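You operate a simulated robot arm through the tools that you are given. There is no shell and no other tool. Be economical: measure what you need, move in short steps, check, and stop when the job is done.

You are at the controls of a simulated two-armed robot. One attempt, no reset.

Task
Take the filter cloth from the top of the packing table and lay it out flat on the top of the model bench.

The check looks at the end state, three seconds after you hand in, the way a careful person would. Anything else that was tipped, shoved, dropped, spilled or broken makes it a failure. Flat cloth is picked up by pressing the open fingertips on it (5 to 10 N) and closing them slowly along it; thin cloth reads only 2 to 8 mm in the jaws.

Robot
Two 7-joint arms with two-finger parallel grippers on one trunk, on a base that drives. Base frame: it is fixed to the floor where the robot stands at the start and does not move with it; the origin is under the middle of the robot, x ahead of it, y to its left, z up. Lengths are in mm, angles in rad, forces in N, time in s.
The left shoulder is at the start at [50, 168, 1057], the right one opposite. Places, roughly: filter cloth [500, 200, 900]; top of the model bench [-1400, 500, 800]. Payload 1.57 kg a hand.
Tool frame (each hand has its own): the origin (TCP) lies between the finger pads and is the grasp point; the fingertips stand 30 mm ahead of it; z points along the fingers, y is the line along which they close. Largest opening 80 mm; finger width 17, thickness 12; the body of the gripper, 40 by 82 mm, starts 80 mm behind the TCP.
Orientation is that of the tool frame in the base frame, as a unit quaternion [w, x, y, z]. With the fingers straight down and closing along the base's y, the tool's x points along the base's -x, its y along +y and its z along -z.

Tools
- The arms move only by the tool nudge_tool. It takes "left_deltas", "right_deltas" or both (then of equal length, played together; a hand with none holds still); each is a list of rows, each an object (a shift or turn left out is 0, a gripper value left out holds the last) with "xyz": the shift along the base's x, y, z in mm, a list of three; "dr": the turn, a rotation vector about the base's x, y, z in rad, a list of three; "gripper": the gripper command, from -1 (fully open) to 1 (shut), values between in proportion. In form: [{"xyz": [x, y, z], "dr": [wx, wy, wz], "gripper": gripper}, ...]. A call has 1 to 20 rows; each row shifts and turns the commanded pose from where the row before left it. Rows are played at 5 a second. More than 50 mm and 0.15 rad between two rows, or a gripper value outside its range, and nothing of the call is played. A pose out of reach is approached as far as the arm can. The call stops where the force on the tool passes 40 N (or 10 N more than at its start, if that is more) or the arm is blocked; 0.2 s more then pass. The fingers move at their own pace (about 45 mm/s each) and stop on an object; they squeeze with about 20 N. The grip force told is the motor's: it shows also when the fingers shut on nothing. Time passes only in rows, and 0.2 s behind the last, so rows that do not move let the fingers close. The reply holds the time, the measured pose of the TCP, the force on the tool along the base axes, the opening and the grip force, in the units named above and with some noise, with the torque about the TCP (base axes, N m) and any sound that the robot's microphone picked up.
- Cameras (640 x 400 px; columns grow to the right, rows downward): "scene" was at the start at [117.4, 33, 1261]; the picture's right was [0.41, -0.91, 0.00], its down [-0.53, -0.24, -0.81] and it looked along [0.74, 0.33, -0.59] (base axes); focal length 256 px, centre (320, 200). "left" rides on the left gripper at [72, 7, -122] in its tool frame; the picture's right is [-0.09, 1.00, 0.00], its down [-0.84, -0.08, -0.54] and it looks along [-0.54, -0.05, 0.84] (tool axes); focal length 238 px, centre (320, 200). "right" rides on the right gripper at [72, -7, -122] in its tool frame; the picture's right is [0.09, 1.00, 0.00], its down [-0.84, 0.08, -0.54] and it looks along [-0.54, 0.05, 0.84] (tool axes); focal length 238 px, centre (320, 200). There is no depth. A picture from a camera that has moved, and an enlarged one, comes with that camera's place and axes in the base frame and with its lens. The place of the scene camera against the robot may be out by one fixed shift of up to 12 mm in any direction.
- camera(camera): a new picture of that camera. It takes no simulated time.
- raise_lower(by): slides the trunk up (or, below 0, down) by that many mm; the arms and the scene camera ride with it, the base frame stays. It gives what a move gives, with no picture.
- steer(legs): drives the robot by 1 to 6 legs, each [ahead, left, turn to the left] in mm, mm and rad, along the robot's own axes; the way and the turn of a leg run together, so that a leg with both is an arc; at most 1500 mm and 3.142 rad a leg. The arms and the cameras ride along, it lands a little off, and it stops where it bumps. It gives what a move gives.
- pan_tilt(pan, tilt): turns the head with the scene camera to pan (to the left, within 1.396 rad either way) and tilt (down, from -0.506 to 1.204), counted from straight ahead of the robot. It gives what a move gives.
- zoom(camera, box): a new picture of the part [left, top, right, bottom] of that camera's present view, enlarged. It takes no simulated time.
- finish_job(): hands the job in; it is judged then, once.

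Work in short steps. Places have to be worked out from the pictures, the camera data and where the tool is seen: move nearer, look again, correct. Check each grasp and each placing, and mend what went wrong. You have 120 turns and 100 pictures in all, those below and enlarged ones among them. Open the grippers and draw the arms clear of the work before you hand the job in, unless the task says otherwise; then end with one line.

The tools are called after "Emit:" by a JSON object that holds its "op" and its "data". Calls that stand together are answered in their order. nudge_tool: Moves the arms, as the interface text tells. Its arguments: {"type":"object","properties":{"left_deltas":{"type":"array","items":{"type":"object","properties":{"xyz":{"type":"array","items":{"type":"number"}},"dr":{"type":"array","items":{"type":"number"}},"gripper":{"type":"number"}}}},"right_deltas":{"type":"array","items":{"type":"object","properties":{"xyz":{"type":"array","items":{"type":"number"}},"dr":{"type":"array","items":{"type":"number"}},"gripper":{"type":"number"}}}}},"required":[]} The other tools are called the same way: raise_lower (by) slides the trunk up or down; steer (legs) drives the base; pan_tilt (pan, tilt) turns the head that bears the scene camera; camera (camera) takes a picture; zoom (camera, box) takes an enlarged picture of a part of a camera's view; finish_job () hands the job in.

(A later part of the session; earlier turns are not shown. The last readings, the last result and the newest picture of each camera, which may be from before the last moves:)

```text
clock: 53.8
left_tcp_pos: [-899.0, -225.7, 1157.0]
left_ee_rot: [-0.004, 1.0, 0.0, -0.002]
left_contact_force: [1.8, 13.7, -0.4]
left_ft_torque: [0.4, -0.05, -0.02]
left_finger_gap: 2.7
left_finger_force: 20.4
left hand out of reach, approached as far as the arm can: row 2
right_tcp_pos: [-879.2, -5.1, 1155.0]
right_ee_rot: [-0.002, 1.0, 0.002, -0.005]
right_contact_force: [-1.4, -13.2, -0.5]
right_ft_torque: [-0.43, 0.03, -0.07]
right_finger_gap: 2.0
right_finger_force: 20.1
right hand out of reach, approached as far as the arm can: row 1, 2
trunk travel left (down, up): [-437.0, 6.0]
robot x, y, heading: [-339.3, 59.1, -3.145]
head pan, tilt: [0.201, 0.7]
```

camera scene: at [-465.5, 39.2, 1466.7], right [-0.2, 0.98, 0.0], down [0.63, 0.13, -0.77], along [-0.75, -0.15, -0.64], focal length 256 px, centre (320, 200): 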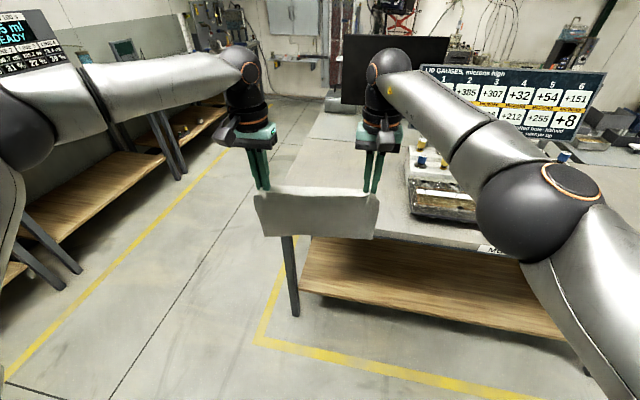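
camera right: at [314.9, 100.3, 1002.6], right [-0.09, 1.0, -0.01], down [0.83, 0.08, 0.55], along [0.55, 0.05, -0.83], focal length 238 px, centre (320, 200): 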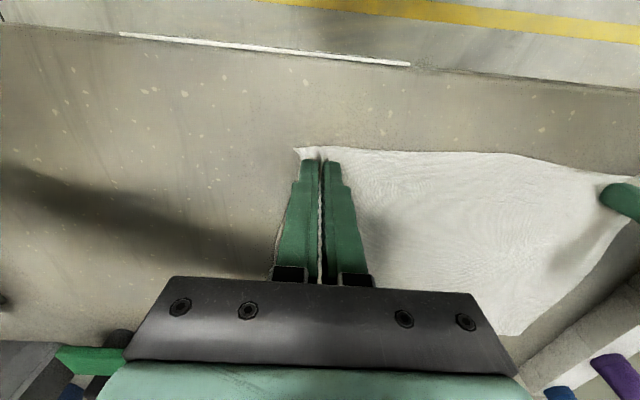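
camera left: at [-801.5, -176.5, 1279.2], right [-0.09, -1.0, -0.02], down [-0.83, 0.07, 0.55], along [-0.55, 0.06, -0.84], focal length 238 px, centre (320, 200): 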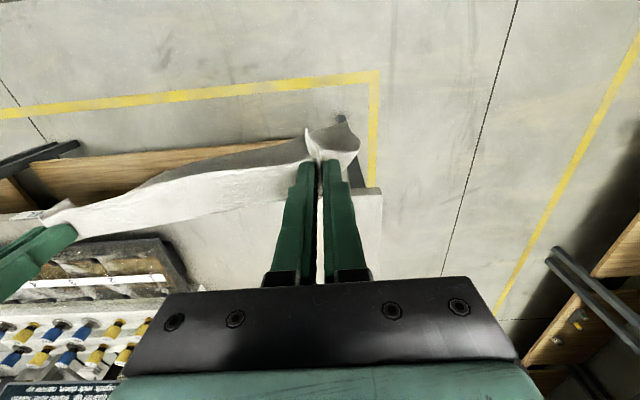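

The limit is about 540 mm ahead. Tilting the fingers forward brings the wrists back and buys reach. I'll relieve the tension, then tilt both hands 0.4 rad forward.

Emit:
{"op": "nudge_tool", "data": {"left_deltas": [{"xyz": [25, 0, 0]}, {"dr": [0, 0.1, 0]}, {"dr": [0, 0.1, 0]}, {"dr": [0, 0.1, 0]}, {"dr": [0, 0.1, 0]}, {}], "right_deltas": [{"xyz": [7, -9, 0]}, {"dr": [0, 0.1, 0]}, {"dr": [0, 0.1, 0]}, {"dr": [0, 0.1, 0]}, {"dr": [0, 0.1, 0]}, {}]}}

```text
clock: 55.2
left_tcp_pos: [-875.0, -228.7, 1156.1]
left_ee_rot: [-0.001, 0.98, 0.003, -0.201]
left_contact_force: [0.1, 1.9, 0.3]
left_ft_torque: [0.07, -0.02, -0.05]
left_finger_gap: 2.5
left_finger_force: 20.3
right_tcp_pos: [-873.6, -13.3, 1156.5]
right_ee_rot: [-0.003, 0.979, 0.0, -0.204]
right_contact_force: [-0.6, -3.1, 0.5]
right_ft_torque: [-0.05, -0.03, 0.04]
right_finger_gap: 2.2
right_finger_force: 20.3
trunk travel left (down, up): [-437.0, 6.0]
robot x, y, heading: [-339.3, 56.6, -3.139]
head pan, tilt: [0.201, 0.7]
```

The tilt points forward as intended. Testing forward reach again.

Emit:
{"op": "nudge_tool", "data": {"left_deltas": [{"xyz": [-15, 0, 0]}, {"xyz": [-15, 0, 0]}, {"xyz": [-15, 0, 0]}, {}], "right_deltas": [{"xyz": [-15, -1, 0]}, {"xyz": [-15, 0, 0]}, {"xyz": [-15, 0, 0]}, {}]}}

```text
clock: 56.2
left_tcp_pos: [-919.2, -228.6, 1158.2]
left_ee_rot: [-0.001, 0.98, 0.0, -0.2]
left_contact_force: [-0.2, 1.4, 0.1]
left_ft_torque: [0.0, -0.01, -0.01]
left_finger_gap: 2.7
left_finger_force: 20.1
right_tcp_pos: [-919.5, -15.0, 1155.7]
right_ee_rot: [-0.003, 0.979, 0.0, -0.204]
right_contact_force: [0.2, -1.2, -0.2]
right_ft_torque: [-0.02, -0.01, 0.04]
right_finger_gap: 1.9
right_finger_force: 19.8
trunk travel left (down, up): [-437.0, 6.0]
robot x, y, heading: [-338.4, 56.4, -3.146]
head pan, tilt: [0.201, 0.7]
```

Reach is good at 580 mm ahead. The bench's front-left corner is about (-1067,-275). I'll extend 30 mm more, then drive right 60 mm and forward 350 mm.

Emit:
{"op": "nudge_tool", "data": {"left_deltas": [{"xyz": [-15, 0, 0]}, {"xyz": [-15, 0, 0]}, {}], "right_deltas": [{"xyz": [-15, 0, 0]}, {"xyz": [-15, 0, 0]}, {}]}}

Emit:
{"op": "steer", "data": {"legs": [[0, -62, 0], [350, 0, 0]]}}

Emit:
{"op": "camera", "data": {"camera": "scene"}}

Emit:
{"op": "camera", "data": {"camera": "left"}}

Emit:
{"op": "camera", "data": {"camera": "right"}}

```text
clock: 57.0
left_tcp_pos: [-949.0, -228.2, 1157.5]
left_ee_rot: [-0.001, 0.98, 0.0, -0.2]
left_contact_force: [-0.5, 0.4, -0.6]
left_ft_torque: [0.01, 0.02, 0.01]
left_finger_gap: 2.6
left_finger_force: 19.5
right_tcp_pos: [-948.0, -13.8, 1155.4]
right_ee_rot: [-0.003, 0.979, 0.0, -0.204]
right_contact_force: [-0.3, -0.2, -0.8]
right_ft_torque: [0.0, -0.01, 0.0]
right_finger_gap: 1.9
right_finger_force: 20.0
trunk travel left (down, up): [-437.0, 6.0]
robot x, y, heading: [-343.3, 58.9, -3.138]
head pan, tilt: [0.201, 0.7]
```

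```text
clock: 59.9
left_tcp_pos: [-1301.3, -164.8, 1156.7]
left_ee_rot: [-0.002, 0.98, -0.001, -0.2]
left_contact_force: [0.5, 1.2, 0.4]
left_ft_torque: [0.03, 0.0, 0.02]
left_finger_gap: 2.7
left_finger_force: 20.4
right_tcp_pos: [-1297.8, 49.0, 1154.5]
right_ee_rot: [-0.003, 0.979, -0.001, -0.203]
right_contact_force: [-1.3, -0.6, 0.8]
right_ft_torque: [0.02, 0.0, 0.03]
right_finger_gap: 1.9
right_finger_force: 20.4
trunk travel left (down, up): [-437.0, 6.0]
robot x, y, heading: [-689.2, 116.9, 3.141]
head pan, tilt: [0.201, 0.7]
```

```text
77 pictures are left
camera scene: at [-816.5, 101.4, 1466.6], right [-0.2, 0.98, 0.0], down [0.63, 0.13, -0.76], along [-0.75, -0.15, -0.64], focal length 256 px, centre (320, 200)
```

scene: 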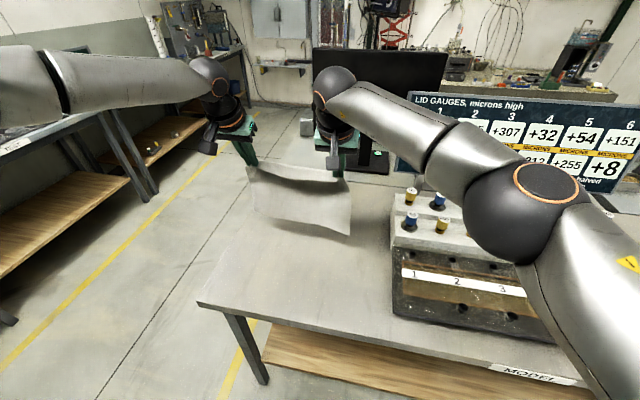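

```text
76 pictures are left
camera left: at [-1187.4, -171.7, 1240.9], right [-0.09, -1.0, 0.03], down [-0.56, 0.08, 0.83], along [-0.83, 0.05, -0.56], focal length 238 px, centre (320, 200)
```

left: 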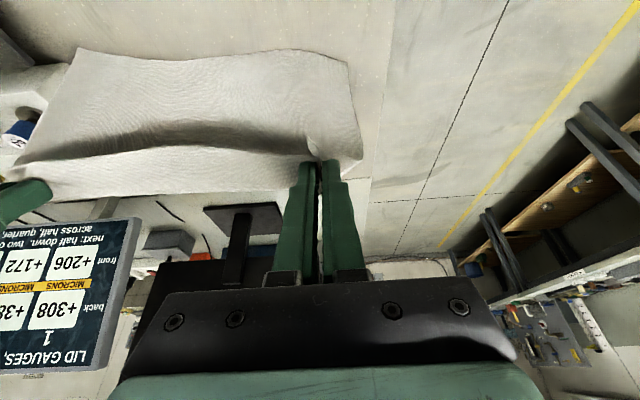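

```text
75 pictures are left
camera right: at [-1182.8, 53.7, 1238.8], right [0.08, -1.0, -0.04], down [-0.55, -0.08, 0.83], along [-0.83, -0.04, -0.56], focal length 238 px, centre (320, 200)
```

right: 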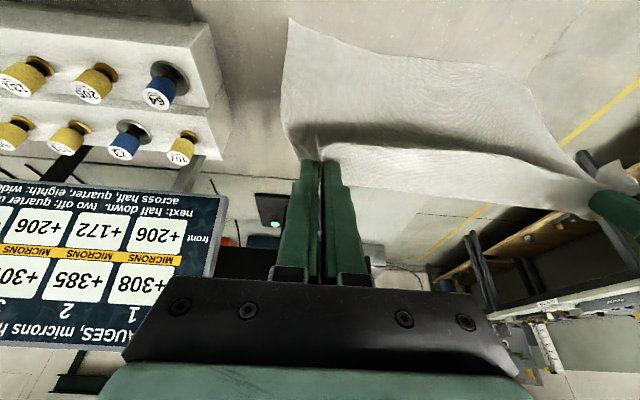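

The cloth hangs over the free part of the bench, the model's left face is at y≈214, and the hem is still well above the top. I'll drive 60 mm further in, then lower the trunk 45 mm to bring the hem near the bench.

Emit:
{"op": "steer", "data": {"legs": [[60, 0, 0]]}}

Emit:
{"op": "raise_lower", "data": {"by": -45}}

Emit:
{"op": "camera", "data": {"camera": "scene"}}

```text
clock: 60.8
left_tcp_pos: [-1360.3, -165.8, 1157.0]
left_ee_rot: [-0.002, 0.98, -0.001, -0.199]
left_contact_force: [0.5, 0.9, -0.1]
left_ft_torque: [-0.01, -0.04, -0.01]
left_finger_gap: 2.5
left_finger_force: 19.8
right_tcp_pos: [-1358.8, 48.4, 1154.7]
right_ee_rot: [-0.004, 0.979, -0.002, -0.203]
right_contact_force: [-0.1, -0.4, 0.4]
right_ft_torque: [0.01, -0.02, 0.04]
right_finger_gap: 2.1
right_finger_force: 19.9
trunk travel left (down, up): [-437.0, 6.0]
robot x, y, heading: [-745.6, 119.7, 3.142]
head pan, tilt: [0.201, 0.7]
```

```text
clock: 61.7
left_tcp_pos: [-1359.6, -164.5, 1112.4]
left_ee_rot: [-0.001, 0.98, -0.001, -0.201]
left_contact_force: [0.3, 0.0, 0.9]
left_ft_torque: [0.0, 0.01, 0.03]
left_finger_gap: 2.7
left_finger_force: 19.9
right_tcp_pos: [-1358.1, 48.3, 1110.8]
right_ee_rot: [-0.003, 0.979, -0.001, -0.204]
right_contact_force: [-0.4, 0.2, 0.8]
right_ft_torque: [0.0, 0.03, -0.02]
right_finger_gap: 2.0
right_finger_force: 19.5
trunk travel left (down, up): [-392.0, 51.0]
robot x, y, heading: [-749.3, 123.3, 3.137]
head pan, tilt: [0.201, 0.7]
```

```text
74 pictures are left
camera scene: at [-875.4, 101.6, 1421.7], right [-0.2, 0.98, 0.0], down [0.63, 0.13, -0.77], along [-0.75, -0.15, -0.64], focal length 256 px, centre (320, 200)
```

scene: 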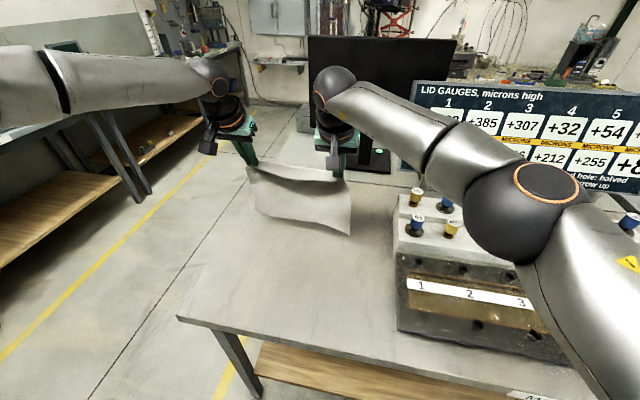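

Hem doesn't seem to touch yet. Lowering 25 mm more and zooming in on the hem.

Emit:
{"op": "raise_lower", "data": {"by": -25}}

Emit:
{"op": "zoom", "data": {"camera": "scene", "box": [180, 110, 420, 260]}}

Emit:
{"op": "camera", "data": {"camera": "left"}}

```text
clock: 62.4
left_tcp_pos: [-1359.3, -165.5, 1087.1]
left_ee_rot: [-0.002, 0.98, -0.001, -0.2]
left_contact_force: [0.3, 0.9, 0.1]
left_ft_torque: [-0.01, -0.01, 0.0]
left_finger_gap: 2.5
left_finger_force: 19.6
right_tcp_pos: [-1357.6, 48.7, 1086.5]
right_ee_rot: [-0.004, 0.979, -0.002, -0.204]
right_contact_force: [-0.2, -0.1, -0.7]
right_ft_torque: [-0.02, 0.03, 0.05]
right_finger_gap: 1.8
right_finger_force: 19.7
trunk travel left (down, up): [-367.0, 76.0]
robot x, y, heading: [-749.0, 118.9, 3.138]
head pan, tilt: [0.201, 0.7]
```

```text
2.67 times, centred on (300, 185) of scene
camera zoom: at [-875.3, 101.6, 1396.7], right [-0.2, 0.98, 0.0], down [0.63, 0.13, -0.77], along [-0.75, -0.15, -0.64], focal length 682 px, centre (373, 240)
```

zoom: 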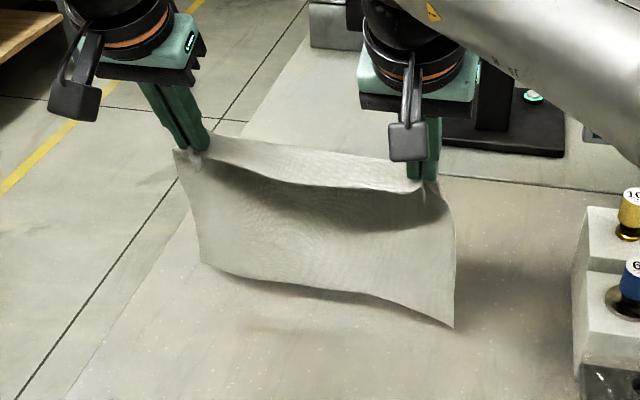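

```text
72 pictures are left
camera left: at [-1246.4, -171.5, 1171.3], right [-0.09, -1.0, 0.03], down [-0.56, 0.08, 0.83], along [-0.83, 0.05, -0.56], focal length 238 px, centre (320, 200)
```

left: 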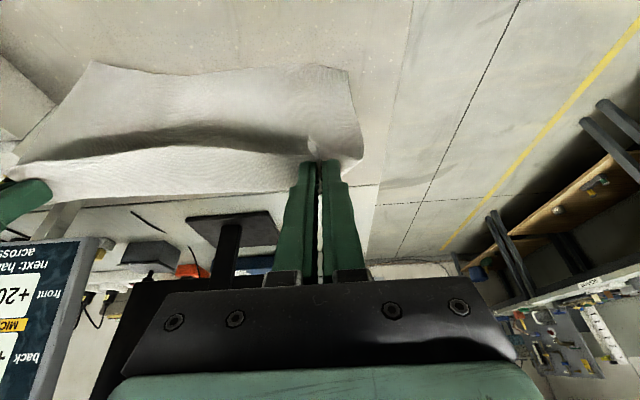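

Projecting the hem's rays puts it almost straight under the hands and just above the bench. I'll lower it to touch, then draw the hands back towards the robot along an arc so the hem trails behind, and check a third of the way along.

Emit:
{"op": "nudge_tool", "data": {"left_deltas": [{"xyz": [0, 0, -8]}, {"xyz": [0, 0, -8]}, {"xyz": [12, 0, 0]}, {"xyz": [12, 0, -1]}, {"xyz": [12, 0, -2], "dr": [0, -0.04, 0]}, {"xyz": [18, 0, -4], "dr": [0, -0.04, 0]}, {"xyz": [18, 0, -5], "dr": [0, -0.04, 0]}, {"xyz": [17, 0, -7], "dr": [0, -0.04, 0]}, {"xyz": [16, 0, -7], "dr": [0, -0.04, 0]}, {}], "right_deltas": [{"xyz": [0, 0, -8]}, {"xyz": [0, 0, -8]}, {"xyz": [12, 0, 0]}, {"xyz": [12, 0, -1]}, {"xyz": [12, 0, -2], "dr": [0, -0.04, 0]}, {"xyz": [18, 0, -4], "dr": [0, -0.04, 0]}, {"xyz": [18, 0, -5], "dr": [0, -0.04, 0]}, {"xyz": [17, 0, -7], "dr": [0, -0.04, 0]}, {"xyz": [16, 0, -7], "dr": [0, -0.04, 0]}, {}]}}

Emit:
{"op": "camera", "data": {"camera": "scene"}}

Emit:
{"op": "camera", "data": {"camera": "left"}}

```text
clock: 64.6
left_tcp_pos: [-1254.5, -163.1, 1046.0]
left_ee_rot: [-0.001, 0.995, 0.0, -0.102]
left_contact_force: [-1.1, -0.4, -0.5]
left_ft_torque: [-0.02, -0.05, -0.01]
left_finger_gap: 2.5
left_finger_force: 19.8
right_tcp_pos: [-1252.3, 48.0, 1043.9]
right_ee_rot: [-0.004, 0.995, -0.002, -0.105]
right_contact_force: [0.1, -0.5, 0.4]
right_ft_torque: [-0.01, 0.0, 0.01]
right_finger_gap: 2.4
right_finger_force: 20.5
trunk travel left (down, up): [-367.0, 76.0]
robot x, y, heading: [-748.4, 120.9, 3.139]
head pan, tilt: [0.201, 0.7]
```

```text
71 pictures are left
camera scene: at [-875.6, 101.5, 1396.7], right [-0.2, 0.98, 0.0], down [0.63, 0.13, -0.76], along [-0.75, -0.15, -0.64], focal length 256 px, centre (320, 200)
```

scene: 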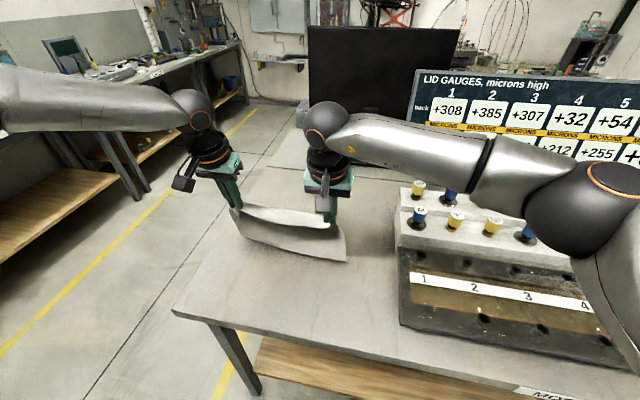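

```text
70 pictures are left
camera left: at [-1160.8, -171.1, 1150.2], right [-0.09, -1.0, 0.01], down [-0.71, 0.08, 0.7], along [-0.7, 0.05, -0.71], focal length 238 px, centre (320, 200)
```

left: 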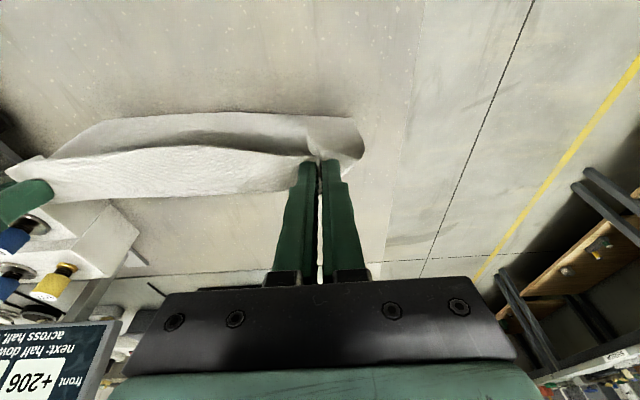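

The hem touches but slides, and carrying on this way would leave the near edge almost at the bench front. I'll lay it the other way instead: lift, bring the hands back to x≈-1120, touch the hem down near the front, and lay it away from the robot.

Emit:
{"op": "nudge_tool", "data": {"left_deltas": [{"xyz": [0, 0, 20]}, {"xyz": [0, 0, 20]}, {"xyz": [20, 0, 0]}, {"xyz": [20, 0, 0]}, {"xyz": [20, 0, 0]}, {"xyz": [20, 0, 0]}, {"xyz": [20, 0, 0]}, {"xyz": [20, 0, 0]}, {"xyz": [10, 0, 0]}, {}, {}], "right_deltas": [{"xyz": [0, 0, 20]}, {"xyz": [0, 0, 20]}, {"xyz": [20, 0, 0]}, {"xyz": [20, 0, 0]}, {"xyz": [20, 0, 0]}, {"xyz": [20, 0, 0]}, {"xyz": [20, 0, 0]}, {"xyz": [20, 0, 0]}, {"xyz": [10, 0, 0]}, {}, {}]}}

Emit:
{"op": "camera", "data": {"camera": "scene"}}

Emit:
{"op": "camera", "data": {"camera": "left"}}

```text
clock: 67.0
left_tcp_pos: [-1125.1, -163.6, 1085.6]
left_ee_rot: [-0.001, 0.995, 0.0, -0.102]
left_contact_force: [0.4, 0.8, -0.5]
left_ft_torque: [-0.01, 0.01, -0.03]
left_finger_gap: 2.6
left_finger_force: 19.6
right_tcp_pos: [-1121.9, 48.3, 1082.4]
right_ee_rot: [-0.002, 0.995, -0.002, -0.105]
right_contact_force: [0.9, -1.1, -0.5]
right_ft_torque: [0.0, 0.0, 0.05]
right_finger_gap: 2.0
right_finger_force: 19.8
trunk travel left (down, up): [-367.0, 76.0]
robot x, y, heading: [-753.5, 121.3, 3.141]
head pan, tilt: [0.201, 0.7]
```

```text
69 pictures are left
camera scene: at [-875.5, 101.5, 1396.7], right [-0.2, 0.98, 0.0], down [0.63, 0.13, -0.76], along [-0.75, -0.15, -0.64], focal length 256 px, centre (320, 200)
```

scene: 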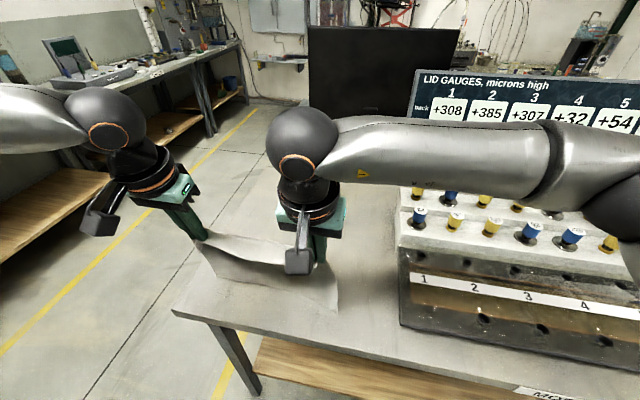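

```text
68 pictures are left
camera left: at [-1030.2, -171.7, 1190.1], right [-0.09, -1.0, 0.01], down [-0.71, 0.08, 0.7], along [-0.7, 0.05, -0.71], focal length 238 px, centre (320, 200)
```

left: 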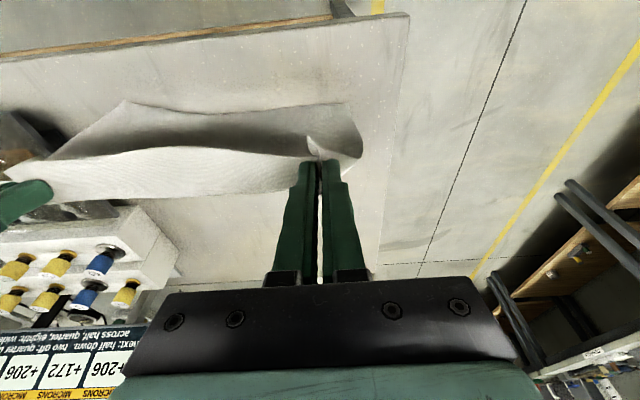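

The hem naturally hangs on the side away from the robot, since the pinch remembers the flat pose. So pulling toward the robot is right after all, but with a steeper descent. I'll go back out to x≈-1320 and lower nearly straight down so the hem settles outward.

Emit:
{"op": "nudge_tool", "data": {"left_deltas": [{"xyz": [0, 0, 15]}, {"xyz": [-25, 0, 0]}, {"xyz": [-25, 0, 0], "dr": [0, 0.05, 0]}, {"xyz": [-25, 0, 0], "dr": [0, 0.05, 0]}, {"xyz": [-25, 0, 0], "dr": [0, 0.05, 0]}, {"xyz": [-25, 0, 0]}, {"xyz": [-25, 0, 0]}, {"xyz": [-25, 0, 0]}, {"xyz": [-25, 0, 0]}, {}, {}, {}], "right_deltas": [{"xyz": [0, 0, 15]}, {"xyz": [-25, 0, 0]}, {"xyz": [-25, 0, 0], "dr": [0, 0.05, 0]}, {"xyz": [-25, 0, 0], "dr": [0, 0.05, 0]}, {"xyz": [-25, 0, 0], "dr": [0, 0.05, 0]}, {"xyz": [-25, 0, 0]}, {"xyz": [-25, 0, 0]}, {"xyz": [-25, 0, 0]}, {"xyz": [-28, 0, 0]}, {}, {}, {}]}}

Emit:
{"op": "nudge_tool", "data": {"left_deltas": [{"xyz": [0, 0, -15]}, {"xyz": [0, 0, -15]}, {"xyz": [0, 0, -15]}, {"xyz": [0, 0, -10]}, {"xyz": [0, 0, -10]}, {"xyz": [0, 0, -10]}, {"xyz": [0, 0, -10]}, {}], "right_deltas": [{"xyz": [0, 0, -15]}, {"xyz": [0, 0, -15]}, {"xyz": [0, 0, -15]}, {"xyz": [0, 0, -10]}, {"xyz": [0, 0, -10]}, {"xyz": [0, 0, -10]}, {"xyz": [0, 0, -10]}, {}]}}

Emit:
{"op": "camera", "data": {"camera": "scene"}}

Emit:
{"op": "camera", "data": {"camera": "left"}}

```text
clock: 69.6
left_tcp_pos: [-1324.0, -165.1, 1100.9]
left_ee_rot: [-0.002, 0.985, -0.001, -0.175]
left_contact_force: [-0.3, 0.6, -0.4]
left_ft_torque: [-0.01, -0.02, -0.01]
left_finger_gap: 2.6
left_finger_force: 19.8
right_tcp_pos: [-1325.6, 47.7, 1099.1]
right_ee_rot: [-0.004, 0.984, -0.002, -0.179]
right_contact_force: [0.1, -0.2, 0.4]
right_ft_torque: [0.0, 0.02, -0.01]
right_finger_gap: 2.1
right_finger_force: 19.7
trunk travel left (down, up): [-367.0, 76.0]
robot x, y, heading: [-750.9, 121.1, 3.142]
head pan, tilt: [0.201, 0.7]
```

```text
clock: 71.4
left_tcp_pos: [-1324.3, -163.9, 1015.3]
left_ee_rot: [-0.002, 0.985, 0.0, -0.175]
left_contact_force: [0.5, 0.0, -0.6]
left_ft_torque: [-0.02, 0.0, 0.0]
left_finger_gap: 3.0
left_finger_force: 19.8
right_tcp_pos: [-1326.1, 47.6, 1013.4]
right_ee_rot: [-0.004, 0.984, -0.002, -0.179]
right_contact_force: [-0.4, -0.9, 0.2]
right_ft_torque: [-0.02, 0.02, -0.01]
right_finger_gap: 2.1
right_finger_force: 20.2
trunk travel left (down, up): [-367.0, 76.0]
robot x, y, heading: [-750.5, 122.4, 3.143]
head pan, tilt: [0.201, 0.7]
```

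```text
67 pictures are left
camera scene: at [-875.5, 101.6, 1396.7], right [-0.2, 0.98, 0.0], down [0.63, 0.13, -0.77], along [-0.75, -0.15, -0.64], focal length 256 px, centre (320, 200)
```

scene: 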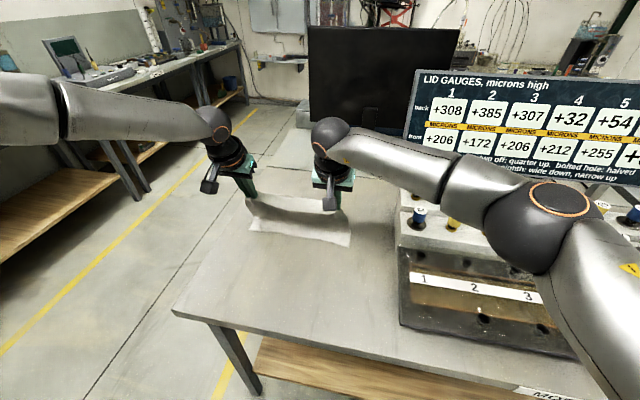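

```text
66 pictures are left
camera left: at [-1215.9, -171.5, 1104.8], right [-0.09, -1.0, 0.03], down [-0.6, 0.08, 0.8], along [-0.8, 0.05, -0.6], focal length 238 px, centre (320, 200)
```

left: 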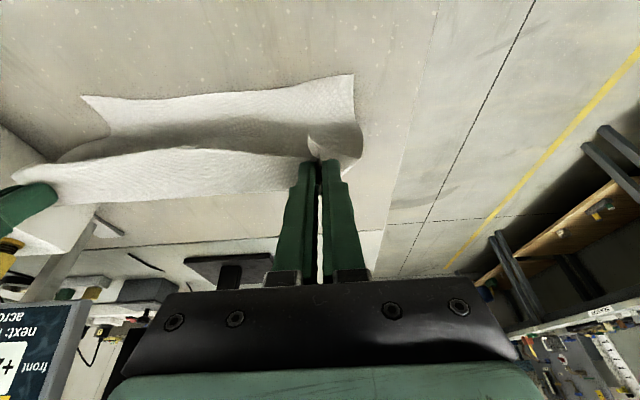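

Dropping straight down made the hem curl back under toward the robot. The earlier drag did leave it trailing properly, so I'll lift, go out to x≈-1365, touch lightly, drag about 60 mm to get the hem behind, and then descend steeply.

Emit:
{"op": "nudge_tool", "data": {"left_deltas": [{"xyz": [0, 0, 25]}, {"xyz": [0, 0, 25]}, {"xyz": [0, 0, 25]}, {"xyz": [0, 0, 15]}, {"xyz": [-20, 0, 0], "dr": [0, 0.05, 0]}, {"xyz": [-22, 0, 0]}, {}, {}, {}], "right_deltas": [{"xyz": [0, 0, 25]}, {"xyz": [0, 0, 25]}, {"xyz": [0, 0, 25]}, {"xyz": [0, 0, 15]}, {"xyz": [-20, 0, 0], "dr": [0, 0.05, 0]}, {"xyz": [-20, 0, 0]}, {}, {}, {}]}}

Emit:
{"op": "nudge_tool", "data": {"left_deltas": [{"xyz": [0, 0, -10]}, {"xyz": [0, 0, -10]}, {"xyz": [0, 0, -10]}, {"xyz": [0, 0, -10]}, {"xyz": [10, 0, -3]}, {"xyz": [10, 0, -3]}, {"xyz": [10, 0, -3]}, {"xyz": [10, 0, -3]}, {"xyz": [10, 0, -3]}, {"xyz": [10, 0, -3]}, {}], "right_deltas": [{"xyz": [0, 0, -10]}, {"xyz": [0, 0, -10]}, {"xyz": [0, 0, -10]}, {"xyz": [0, 0, -10]}, {"xyz": [10, 0, -3]}, {"xyz": [10, 0, -3]}, {"xyz": [10, 0, -3]}, {"xyz": [10, 0, -3]}, {"xyz": [10, 0, -3]}, {"xyz": [10, 0, -3]}, {}]}}

Emit:
{"op": "camera", "data": {"camera": "left"}}

Emit:
{"op": "zoom", "data": {"camera": "scene", "box": [160, 130, 480, 330]}}

```text
clock: 73.4
left_tcp_pos: [-1367.7, -165.7, 1106.5]
left_ee_rot: [-0.003, 0.98, -0.001, -0.2]
left_contact_force: [0.6, 1.2, -0.6]
left_ft_torque: [0.03, -0.02, -0.02]
left_finger_gap: 2.6
left_finger_force: 19.7
right_tcp_pos: [-1364.8, 49.1, 1103.3]
right_ee_rot: [-0.003, 0.979, -0.001, -0.203]
right_contact_force: [-0.1, -0.5, -0.4]
right_ft_torque: [-0.01, 0.0, -0.01]
right_finger_gap: 2.2
right_finger_force: 20.3
trunk travel left (down, up): [-367.0, 76.0]
robot x, y, heading: [-751.2, 117.5, 3.137]
head pan, tilt: [0.201, 0.7]
```

```text
clock: 75.8
left_tcp_pos: [-1307.6, -165.6, 1048.0]
left_ee_rot: [-0.002, 0.98, -0.001, -0.2]
left_contact_force: [0.5, -0.1, -0.3]
left_ft_torque: [-0.01, -0.02, 0.02]
left_finger_gap: 2.7
left_finger_force: 19.9
right_tcp_pos: [-1306.1, 47.7, 1045.6]
right_ee_rot: [-0.004, 0.979, -0.004, -0.204]
right_contact_force: [0.0, -1.1, 0.2]
right_ft_torque: [-0.04, 0.04, 0.0]
right_finger_gap: 2.1
right_finger_force: 20.3
trunk travel left (down, up): [-367.0, 76.0]
robot x, y, heading: [-752.9, 119.5, 3.139]
head pan, tilt: [0.201, 0.7]
```

```text
65 pictures are left
camera left: at [-1193.6, -171.2, 1131.0], right [-0.09, -1.0, 0.03], down [-0.56, 0.08, 0.83], along [-0.83, 0.05, -0.56], focal length 238 px, centre (320, 200)
```

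left: 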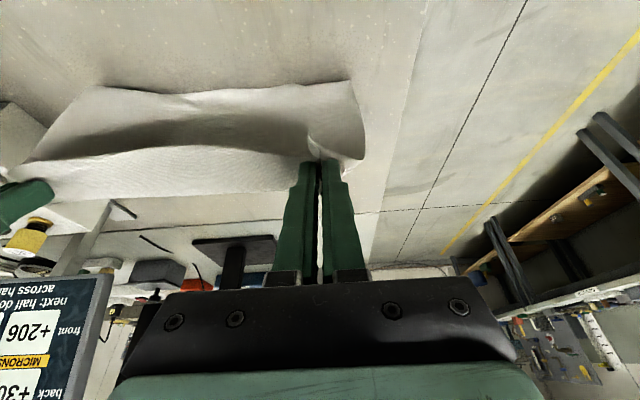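

```text
2.00 times, centred on (320, 230) of scene
camera zoom: at [-875.7, 101.5, 1396.7], right [-0.2, 0.98, 0.0], down [0.63, 0.13, -0.76], along [-0.75, -0.15, -0.64], focal length 512 px, centre (320, 140)
```

zoom: 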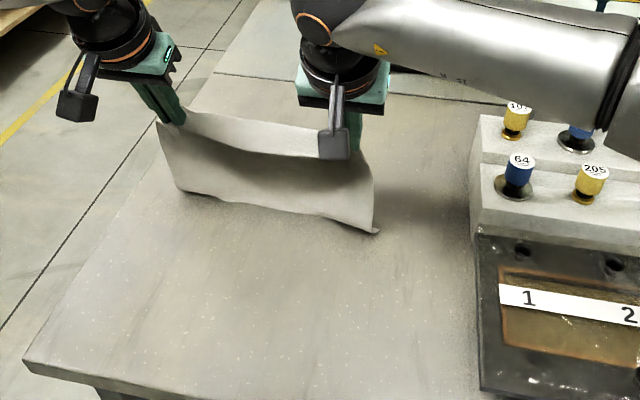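

The hem is on the bench at x≈-1345, trailing about 40 mm behind the hands. I'll descend diagonally now and look partway.

Emit:
{"op": "nudge_tool", "data": {"left_deltas": [{"xyz": [12, 0, -8]}, {"xyz": [12, 0, -12]}, {"xyz": [10, 0, -12]}, {"xyz": [8, 0, -12]}, {"xyz": [8, 0, -12]}, {}], "right_deltas": [{"xyz": [12, 0, -8]}, {"xyz": [12, 0, -12]}, {"xyz": [10, 0, -12]}, {"xyz": [8, 0, -12]}, {"xyz": [8, 0, -12]}, {}]}}

Emit:
{"op": "camera", "data": {"camera": "left"}}

Emit:
{"op": "zoom", "data": {"camera": "scene", "box": [160, 130, 480, 330]}}

```text
clock: 77.2
left_tcp_pos: [-1256.8, -163.8, 991.5]
left_ee_rot: [-0.002, 0.98, -0.001, -0.2]
left_contact_force: [0.6, 0.8, -0.8]
left_ft_torque: [0.01, -0.01, 0.0]
left_finger_gap: 2.7
left_finger_force: 19.9
right_tcp_pos: [-1255.5, 49.6, 989.9]
right_ee_rot: [-0.004, 0.979, -0.002, -0.203]
right_contact_force: [-1.0, -0.6, 0.5]
right_ft_torque: [-0.03, 0.0, -0.01]
right_finger_gap: 1.7
right_finger_force: 19.9
trunk travel left (down, up): [-367.0, 76.0]
robot x, y, heading: [-752.8, 119.7, 3.135]
head pan, tilt: [0.201, 0.7]
```

```text
63 pictures are left
camera left: at [-1143.2, -171.2, 1074.8], right [-0.09, -1.0, 0.03], down [-0.56, 0.08, 0.83], along [-0.83, 0.05, -0.56], focal length 238 px, centre (320, 200)
```

left: 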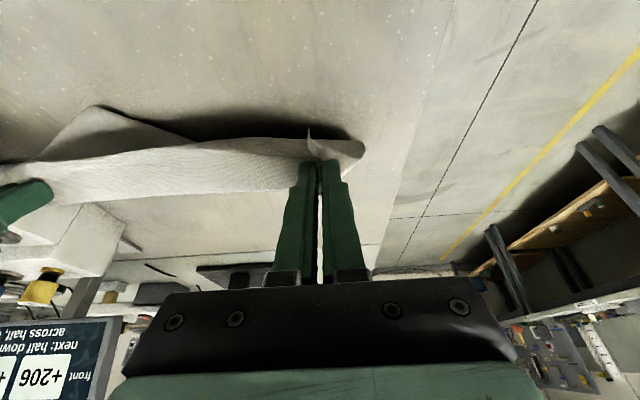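

```text
2.00 times, centred on (320, 230) of scene
camera zoom: at [-875.6, 101.6, 1396.7], right [-0.2, 0.98, 0.0], down [0.63, 0.13, -0.76], along [-0.75, -0.15, -0.64], focal length 512 px, centre (320, 140)
```

zoom: 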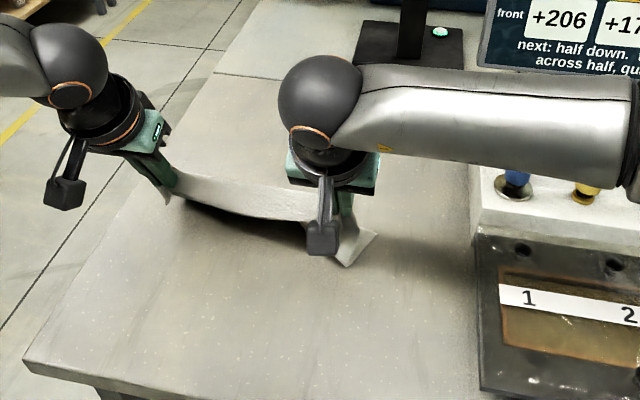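

The left and middle of the hem trail correctly, but the right corner is curled under toward the robot. I'll raise only the right hand to free it.

Emit:
{"op": "nudge_tool", "data": {"right_deltas": [{"xyz": [0, 0, 20]}, {"xyz": [0, 0, 20]}, {"xyz": [8, 0, 10]}, {"xyz": [8, 0, 0]}, {}]}}

Emit:
{"op": "camera", "data": {"camera": "right"}}

Emit:
{"op": "zoom", "data": {"camera": "scene", "box": [160, 130, 480, 330]}}

```text
clock: 78.4
left_tcp_pos: [-1256.3, -162.3, 992.5]
left_ee_rot: [-0.004, 0.98, -0.002, -0.2]
left_contact_force: [0.7, 5.6, 1.5]
left_ft_torque: [0.18, 0.01, -0.07]
left_finger_gap: 2.8
left_finger_force: 20.5
right_tcp_pos: [-1238.9, 49.0, 1040.4]
right_ee_rot: [-0.002, 0.979, -0.002, -0.203]
right_contact_force: [-0.7, -5.6, -1.9]
right_ft_torque: [-0.18, 0.01, 0.04]
right_finger_gap: 2.0
right_finger_force: 19.3
trunk travel left (down, up): [-367.0, 76.0]
robot x, y, heading: [-751.9, 120.4, 3.135]
head pan, tilt: [0.201, 0.7]
```

```text
61 pictures are left
camera right: at [-1123.5, 53.5, 1123.7], right [0.08, -1.0, -0.04], down [-0.55, -0.08, 0.83], along [-0.83, -0.04, -0.56], focal length 238 px, centre (320, 200)
```

right: 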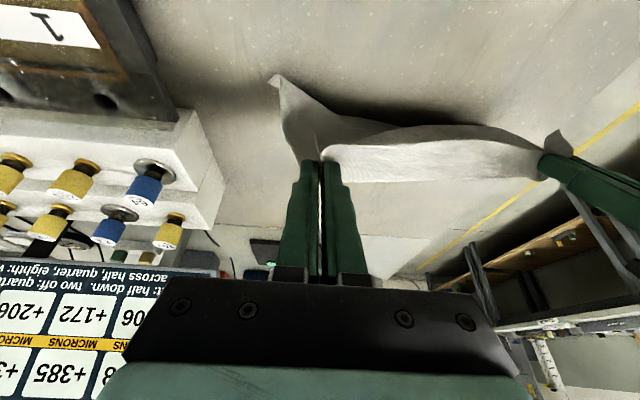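

```text
2.00 times, centred on (320, 230) of scene
camera zoom: at [-875.6, 101.5, 1396.7], right [-0.2, 0.98, 0.0], down [0.63, 0.13, -0.76], along [-0.75, -0.15, -0.64], focal length 512 px, centre (320, 140)
```

zoom: 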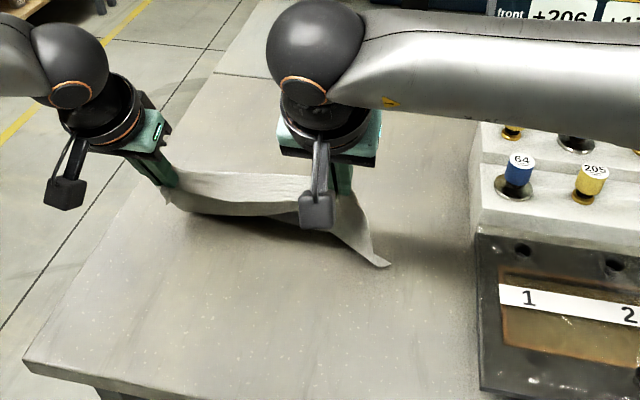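

The right corner now trails behind its hand. I'll draw both hands back while lowering the right faster to match the left.

Emit:
{"op": "nudge_tool", "data": {"left_deltas": [{"xyz": [12, 0, 0]}, {"xyz": [12, 0, 0]}, {"xyz": [12, 0, -2]}, {"xyz": [8, 0, -4]}, {"xyz": [6, 0, -6]}, {}], "right_deltas": [{"xyz": [7, -2, 0]}, {"xyz": [7, 0, -8]}, {"xyz": [7, 0, -15]}, {"xyz": [7, 0, -18]}, {"xyz": [6, 0, -18]}, {}]}}

Emit:
{"op": "camera", "data": {"camera": "right"}}

Emit:
{"op": "zoom", "data": {"camera": "scene", "box": [160, 130, 480, 330]}}

```text
clock: 79.8
left_tcp_pos: [-1206.2, -164.7, 979.8]
left_ee_rot: [-0.001, 0.98, -0.001, -0.2]
left_contact_force: [0.7, 0.8, 0.7]
left_ft_torque: [-0.01, 0.01, 0.01]
left_finger_gap: 2.8
left_finger_force: 19.1
right_tcp_pos: [-1205.5, 46.0, 980.8]
right_ee_rot: [-0.003, 0.979, -0.001, -0.204]
right_contact_force: [0.7, 0.3, -0.3]
right_ft_torque: [0.0, -0.01, -0.01]
right_finger_gap: 2.1
right_finger_force: 19.3
trunk travel left (down, up): [-367.0, 76.0]
robot x, y, heading: [-751.9, 120.6, 3.14]
head pan, tilt: [0.201, 0.7]
```

```text
59 pictures are left
camera right: at [-1090.2, 51.6, 1063.8], right [0.08, -1.0, -0.04], down [-0.55, -0.08, 0.83], along [-0.83, -0.04, -0.56], focal length 238 px, centre (320, 200)
```

right: 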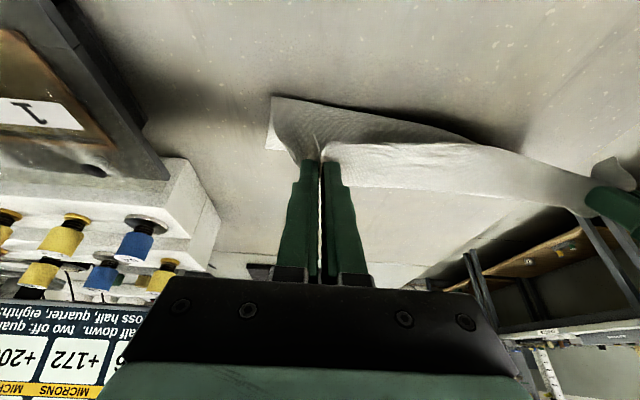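

```text
2.00 times, centred on (320, 230) of scene
camera zoom: at [-875.5, 101.6, 1396.7], right [-0.2, 0.98, 0.0], down [0.63, 0.13, -0.76], along [-0.75, -0.15, -0.64], focal length 512 px, centre (320, 140)
```

zoom: 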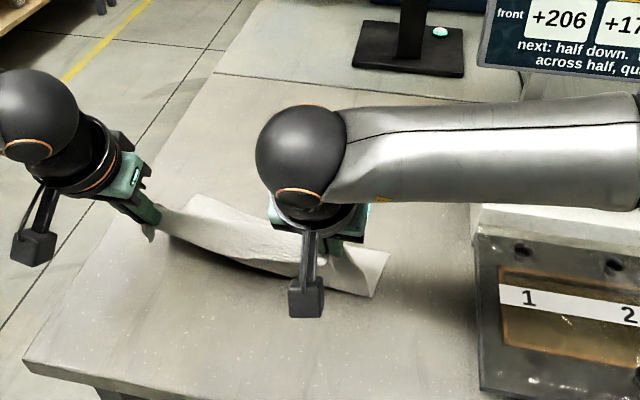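

The right hem corner seems still folded under. The forward tilt makes the cloth arch and curl, so I'll lift again, untilt to slightly backward, and drive 20 mm closer to keep room.

Emit:
{"op": "nudge_tool", "data": {"left_deltas": [{"xyz": [0, 0, 30]}, {"xyz": [0, 0, 30]}, {"xyz": [0, 0, 30]}, {"xyz": [0, 0, 25]}, {"dr": [0, -0.1, 0]}, {"dr": [0, -0.1, 0]}, {"dr": [0, -0.1, 0]}, {"dr": [0, -0.1, 0]}, {"dr": [0, -0.1, 0]}, {"dr": [0, -0.1, 0]}, {}], "right_deltas": [{"xyz": [0, 0, 30]}, {"xyz": [0, 0, 30]}, {"xyz": [0, 0, 30]}, {"xyz": [0, 0, 25]}, {"dr": [0, -0.1, 0]}, {"dr": [0, -0.1, 0]}, {"dr": [0, -0.1, 0]}, {"dr": [0, -0.1, 0]}, {"dr": [0, -0.1, 0]}, {"dr": [0, -0.1, 0]}, {}]}}

Emit:
{"op": "camera", "data": {"camera": "right"}}

Emit:
{"op": "zoom", "data": {"camera": "scene", "box": [120, 130, 440, 330]}}

```text
clock: 82.2
left_tcp_pos: [-1207.6, -164.9, 1095.4]
left_ee_rot: [-0.003, 0.995, -0.001, 0.099]
left_contact_force: [-0.2, 0.2, 0.4]
left_ft_torque: [-0.01, 0.0, -0.02]
left_finger_gap: 2.6
left_finger_force: 19.9
right_tcp_pos: [-1205.9, 47.2, 1095.9]
right_ee_rot: [-0.004, 0.995, -0.001, 0.095]
right_contact_force: [-0.3, -0.1, -0.7]
right_ft_torque: [-0.01, 0.0, -0.02]
right_finger_gap: 1.8
right_finger_force: 19.7
trunk travel left (down, up): [-367.0, 76.0]
robot x, y, heading: [-751.2, 123.3, 3.138]
head pan, tilt: [0.201, 0.7]
```

```text
57 pictures are left
camera right: at [-1157.0, 52.1, 1229.4], right [0.09, -1.0, 0.01], down [-0.92, -0.08, 0.37], along [-0.37, -0.04, -0.93], focal length 238 px, centre (320, 200)
```

right: 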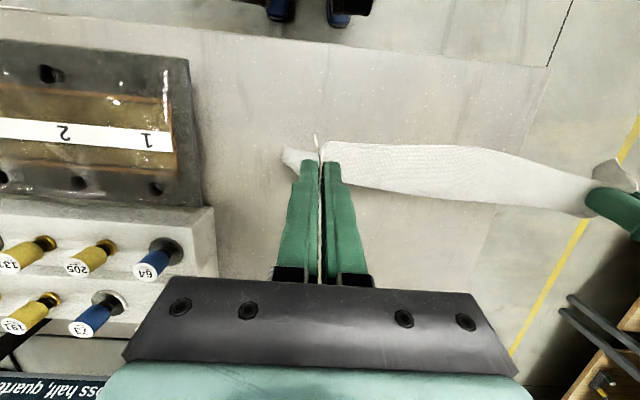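

```text
2.00 times, centred on (280, 230) of scene
camera zoom: at [-875.2, 101.6, 1396.7], right [-0.2, 0.98, 0.0], down [0.63, 0.13, -0.77], along [-0.75, -0.15, -0.64], focal length 512 px, centre (400, 140)
```

zoom: 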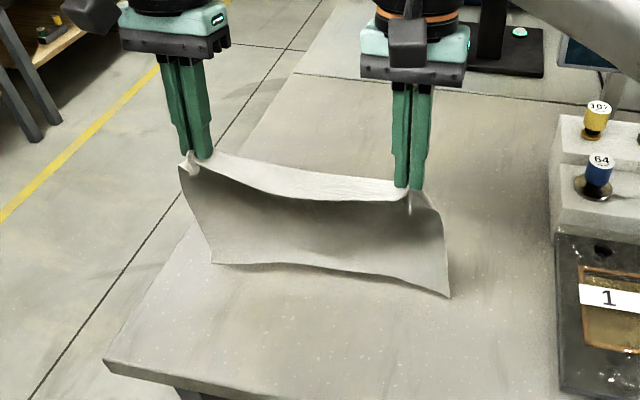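

The cloth hangs freely with the hem near vertical. Both attempts worked on the left side; only the right corner, which hangs lower, curled. I'll drive 20 mm closer, go out to x≈-1380, and hold the right hand about 14 mm higher so its corner doesn't touch first.

Emit:
{"op": "steer", "data": {"legs": [[20, 0, 0]]}}

Emit:
{"op": "nudge_tool", "data": {"left_deltas": [{"xyz": [0, 0, 10], "dr": [0, 0.1, 0]}, {"xyz": [0, 0, 0], "dr": [0, 0.1, 0]}, {"xyz": [-25, 0, 0], "dr": [0, 0.1, 0]}, {"xyz": [-25, 0, 0], "dr": [0, 0.1, 0]}, {"xyz": [-25, 0, 0], "dr": [0, 0.1, 0]}, {"xyz": [-25, 0, 0], "dr": [0, 0.1, 0]}, {"xyz": [-25, 0, 0]}, {"xyz": [-25, 0, 0]}, {}, {}, {}], "right_deltas": [{"xyz": [0, 0, 12], "dr": [0, 0.1, 0]}, {"xyz": [0, 0, 12], "dr": [0, 0.1, 0]}, {"xyz": [-25, 0, 0], "dr": [0, 0.1, 0]}, {"xyz": [-25, 0, 0], "dr": [0, 0.1, 0]}, {"xyz": [-25, 0, 0], "dr": [0, 0.1, 0]}, {"xyz": [-25, 0, 0], "dr": [0, 0.1, 0]}, {"xyz": [-25, 0, 0]}, {"xyz": [-25, 0, 0]}, {}, {}, {}]}}

```text
clock: 83.0
left_tcp_pos: [-1227.8, -163.9, 1094.4]
left_ee_rot: [-0.001, 0.995, 0.0, 0.098]
left_contact_force: [0.0, 1.0, -0.6]
left_ft_torque: [-0.02, 0.0, 0.01]
left_finger_gap: 2.7
left_finger_force: 19.7
right_tcp_pos: [-1226.5, 46.6, 1094.8]
right_ee_rot: [-0.004, 0.995, -0.001, 0.095]
right_contact_force: [-0.4, 0.4, 0.1]
right_ft_torque: [0.04, -0.01, -0.01]
right_finger_gap: 2.0
right_finger_force: 20.5
trunk travel left (down, up): [-367.0, 76.0]
robot x, y, heading: [-772.0, 118.9, 3.14]
head pan, tilt: [0.201, 0.7]
```

```text
clock: 85.4
left_tcp_pos: [-1376.8, -164.4, 1104.6]
left_ee_rot: [-0.002, 0.98, -0.001, -0.201]
left_contact_force: [1.0, 0.7, -0.4]
left_ft_torque: [-0.03, 0.02, -0.03]
left_finger_gap: 2.8
left_finger_force: 19.6
right_tcp_pos: [-1375.4, 46.3, 1120.1]
right_ee_rot: [-0.003, 0.979, -0.002, -0.204]
right_contact_force: [-0.2, -0.7, -0.5]
right_ft_torque: [-0.05, 0.01, -0.01]
right_finger_gap: 2.1
right_finger_force: 20.1
trunk travel left (down, up): [-367.0, 76.0]
robot x, y, heading: [-769.6, 119.7, 3.141]
head pan, tilt: [0.201, 0.7]
```

In position. Now I'll lower to light contact and pull a bit faster while untilting.

Emit:
{"op": "nudge_tool", "data": {"left_deltas": [{"xyz": [0, 0, -15]}, {"xyz": [0, 0, -15]}, {"xyz": [0, 0, -6]}, {}, {"xyz": [18, 0, -4], "dr": [0, -0.08, 0]}, {"xyz": [18, 0, -5], "dr": [0, -0.08, 0]}, {"xyz": [18, 0, -6], "dr": [0, -0.08, 0]}, {"xyz": [18, 0, -6], "dr": [0, -0.08, 0]}, {}], "right_deltas": [{"xyz": [0, 0, -15]}, {"xyz": [0, 0, -15]}, {"xyz": [0, 0, -6]}, {}, {"xyz": [18, 0, -4], "dr": [0, -0.08, 0]}, {"xyz": [18, 0, -5], "dr": [0, -0.08, 0]}, {"xyz": [18, 0, -6], "dr": [0, -0.08, 0]}, {"xyz": [18, 0, -6], "dr": [0, -0.08, 0]}, {}]}}

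Emit:
{"op": "zoom", "data": {"camera": "scene", "box": [160, 130, 480, 330]}}

Emit:
{"op": "camera", "data": {"camera": "right"}}

```text
clock: 87.4
left_tcp_pos: [-1305.7, -164.2, 1046.6]
left_ee_rot: [-0.002, 0.999, -0.001, -0.041]
left_contact_force: [0.8, 0.1, 0.4]
left_ft_torque: [-0.01, -0.01, 0.0]
left_finger_gap: 2.8
left_finger_force: 20.1
right_tcp_pos: [-1303.6, 46.5, 1063.2]
right_ee_rot: [-0.005, 0.999, -0.002, -0.045]
right_contact_force: [-0.4, 0.0, -0.4]
right_ft_torque: [-0.02, -0.03, 0.02]
right_finger_gap: 2.1
right_finger_force: 19.6
trunk travel left (down, up): [-367.0, 76.0]
robot x, y, heading: [-771.2, 121.9, 3.142]
head pan, tilt: [0.201, 0.7]
```

```text
2.00 times, centred on (320, 230) of scene
camera zoom: at [-895.4, 101.6, 1396.7], right [-0.2, 0.98, 0.0], down [0.63, 0.13, -0.76], along [-0.75, -0.15, -0.64], focal length 512 px, centre (320, 140)
```

zoom: 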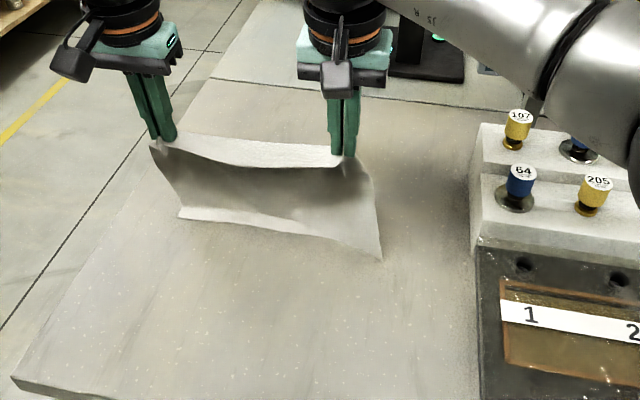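

```text
54 pictures are left
camera right: at [-1219.2, 52.3, 1178.2], right [0.09, -1.0, -0.02], down [-0.79, -0.08, 0.61], along [-0.61, -0.04, -0.79], focal length 238 px, centre (320, 200)
```

right: 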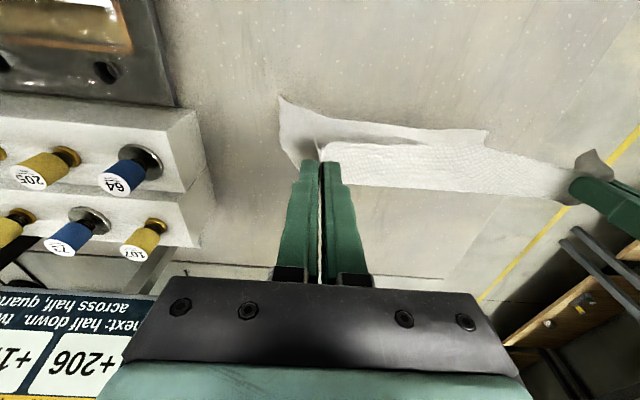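

The hem has only a small curl (about 15 mm) that a low pull should peel out. I'll continue the diagonal descent with more pull.

Emit:
{"op": "nudge_tool", "data": {"left_deltas": [{"xyz": [18, 0, -6], "dr": [0, -0.04, 0]}, {"xyz": [18, 0, -8], "dr": [0, -0.04, 0]}, {"xyz": [16, 0, -12]}, {"xyz": [14, 0, -14]}, {}], "right_deltas": [{"xyz": [18, 0, -6], "dr": [0, -0.04, 0]}, {"xyz": [18, 0, -8], "dr": [0, -0.04, 0]}, {"xyz": [16, 0, -14]}, {"xyz": [14, 0, -18]}, {}]}}

Emit:
{"op": "zoom", "data": {"camera": "scene", "box": [160, 130, 480, 330]}}

Emit:
{"op": "camera", "data": {"camera": "right"}}

Emit:
{"op": "camera", "data": {"camera": "left"}}

```text
clock: 88.6
left_tcp_pos: [-1238.1, -163.8, 1008.3]
left_ee_rot: [-0.003, 1.0, 0.0, -0.002]
left_contact_force: [0.4, 1.1, 0.5]
left_ft_torque: [-0.01, -0.01, 0.01]
left_finger_gap: 2.8
left_finger_force: 20.4
right_tcp_pos: [-1236.1, 46.5, 1014.8]
right_ee_rot: [-0.004, 1.0, -0.001, -0.005]
right_contact_force: [0.1, 0.2, 0.4]
right_ft_torque: [-0.04, 0.0, -0.03]
right_finger_gap: 1.9
right_finger_force: 20.3
trunk travel left (down, up): [-367.0, 76.0]
robot x, y, heading: [-766.6, 122.8, 3.138]
head pan, tilt: [0.201, 0.7]
```

```text
2.00 times, centred on (320, 230) of scene
camera zoom: at [-895.4, 101.6, 1396.7], right [-0.2, 0.98, 0.0], down [0.63, 0.13, -0.76], along [-0.75, -0.15, -0.64], focal length 512 px, centre (320, 140)
```

zoom: 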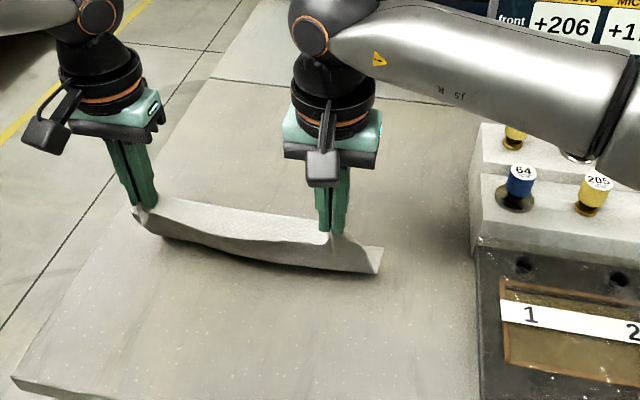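

```text
52 pictures are left
camera right: at [-1162.7, 52.8, 1137.8], right [0.09, -1.0, -0.01], down [-0.83, -0.08, 0.55], along [-0.55, -0.04, -0.84], focal length 238 px, centre (320, 200)
```

right: 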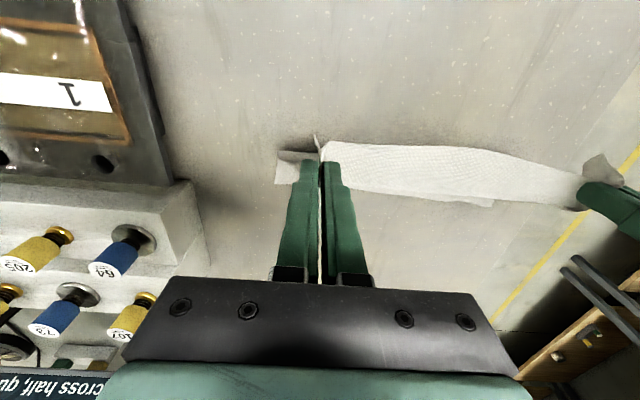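

```text
51 pictures are left
camera left: at [-1167.1, -172.0, 1128.5], right [-0.09, -1.0, 0.0], down [-0.83, 0.08, 0.55], along [-0.54, 0.05, -0.84], focal length 238 px, centre (320, 200)
```

left: 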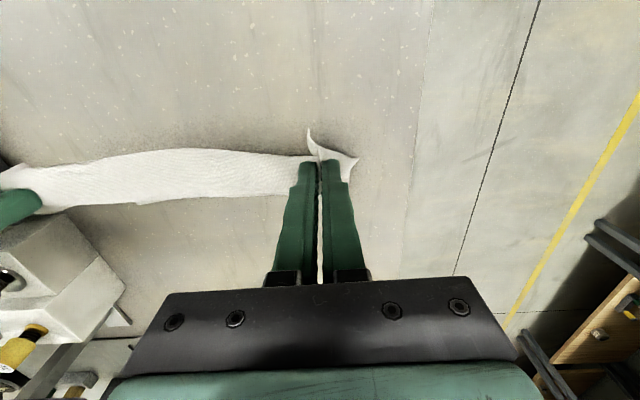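

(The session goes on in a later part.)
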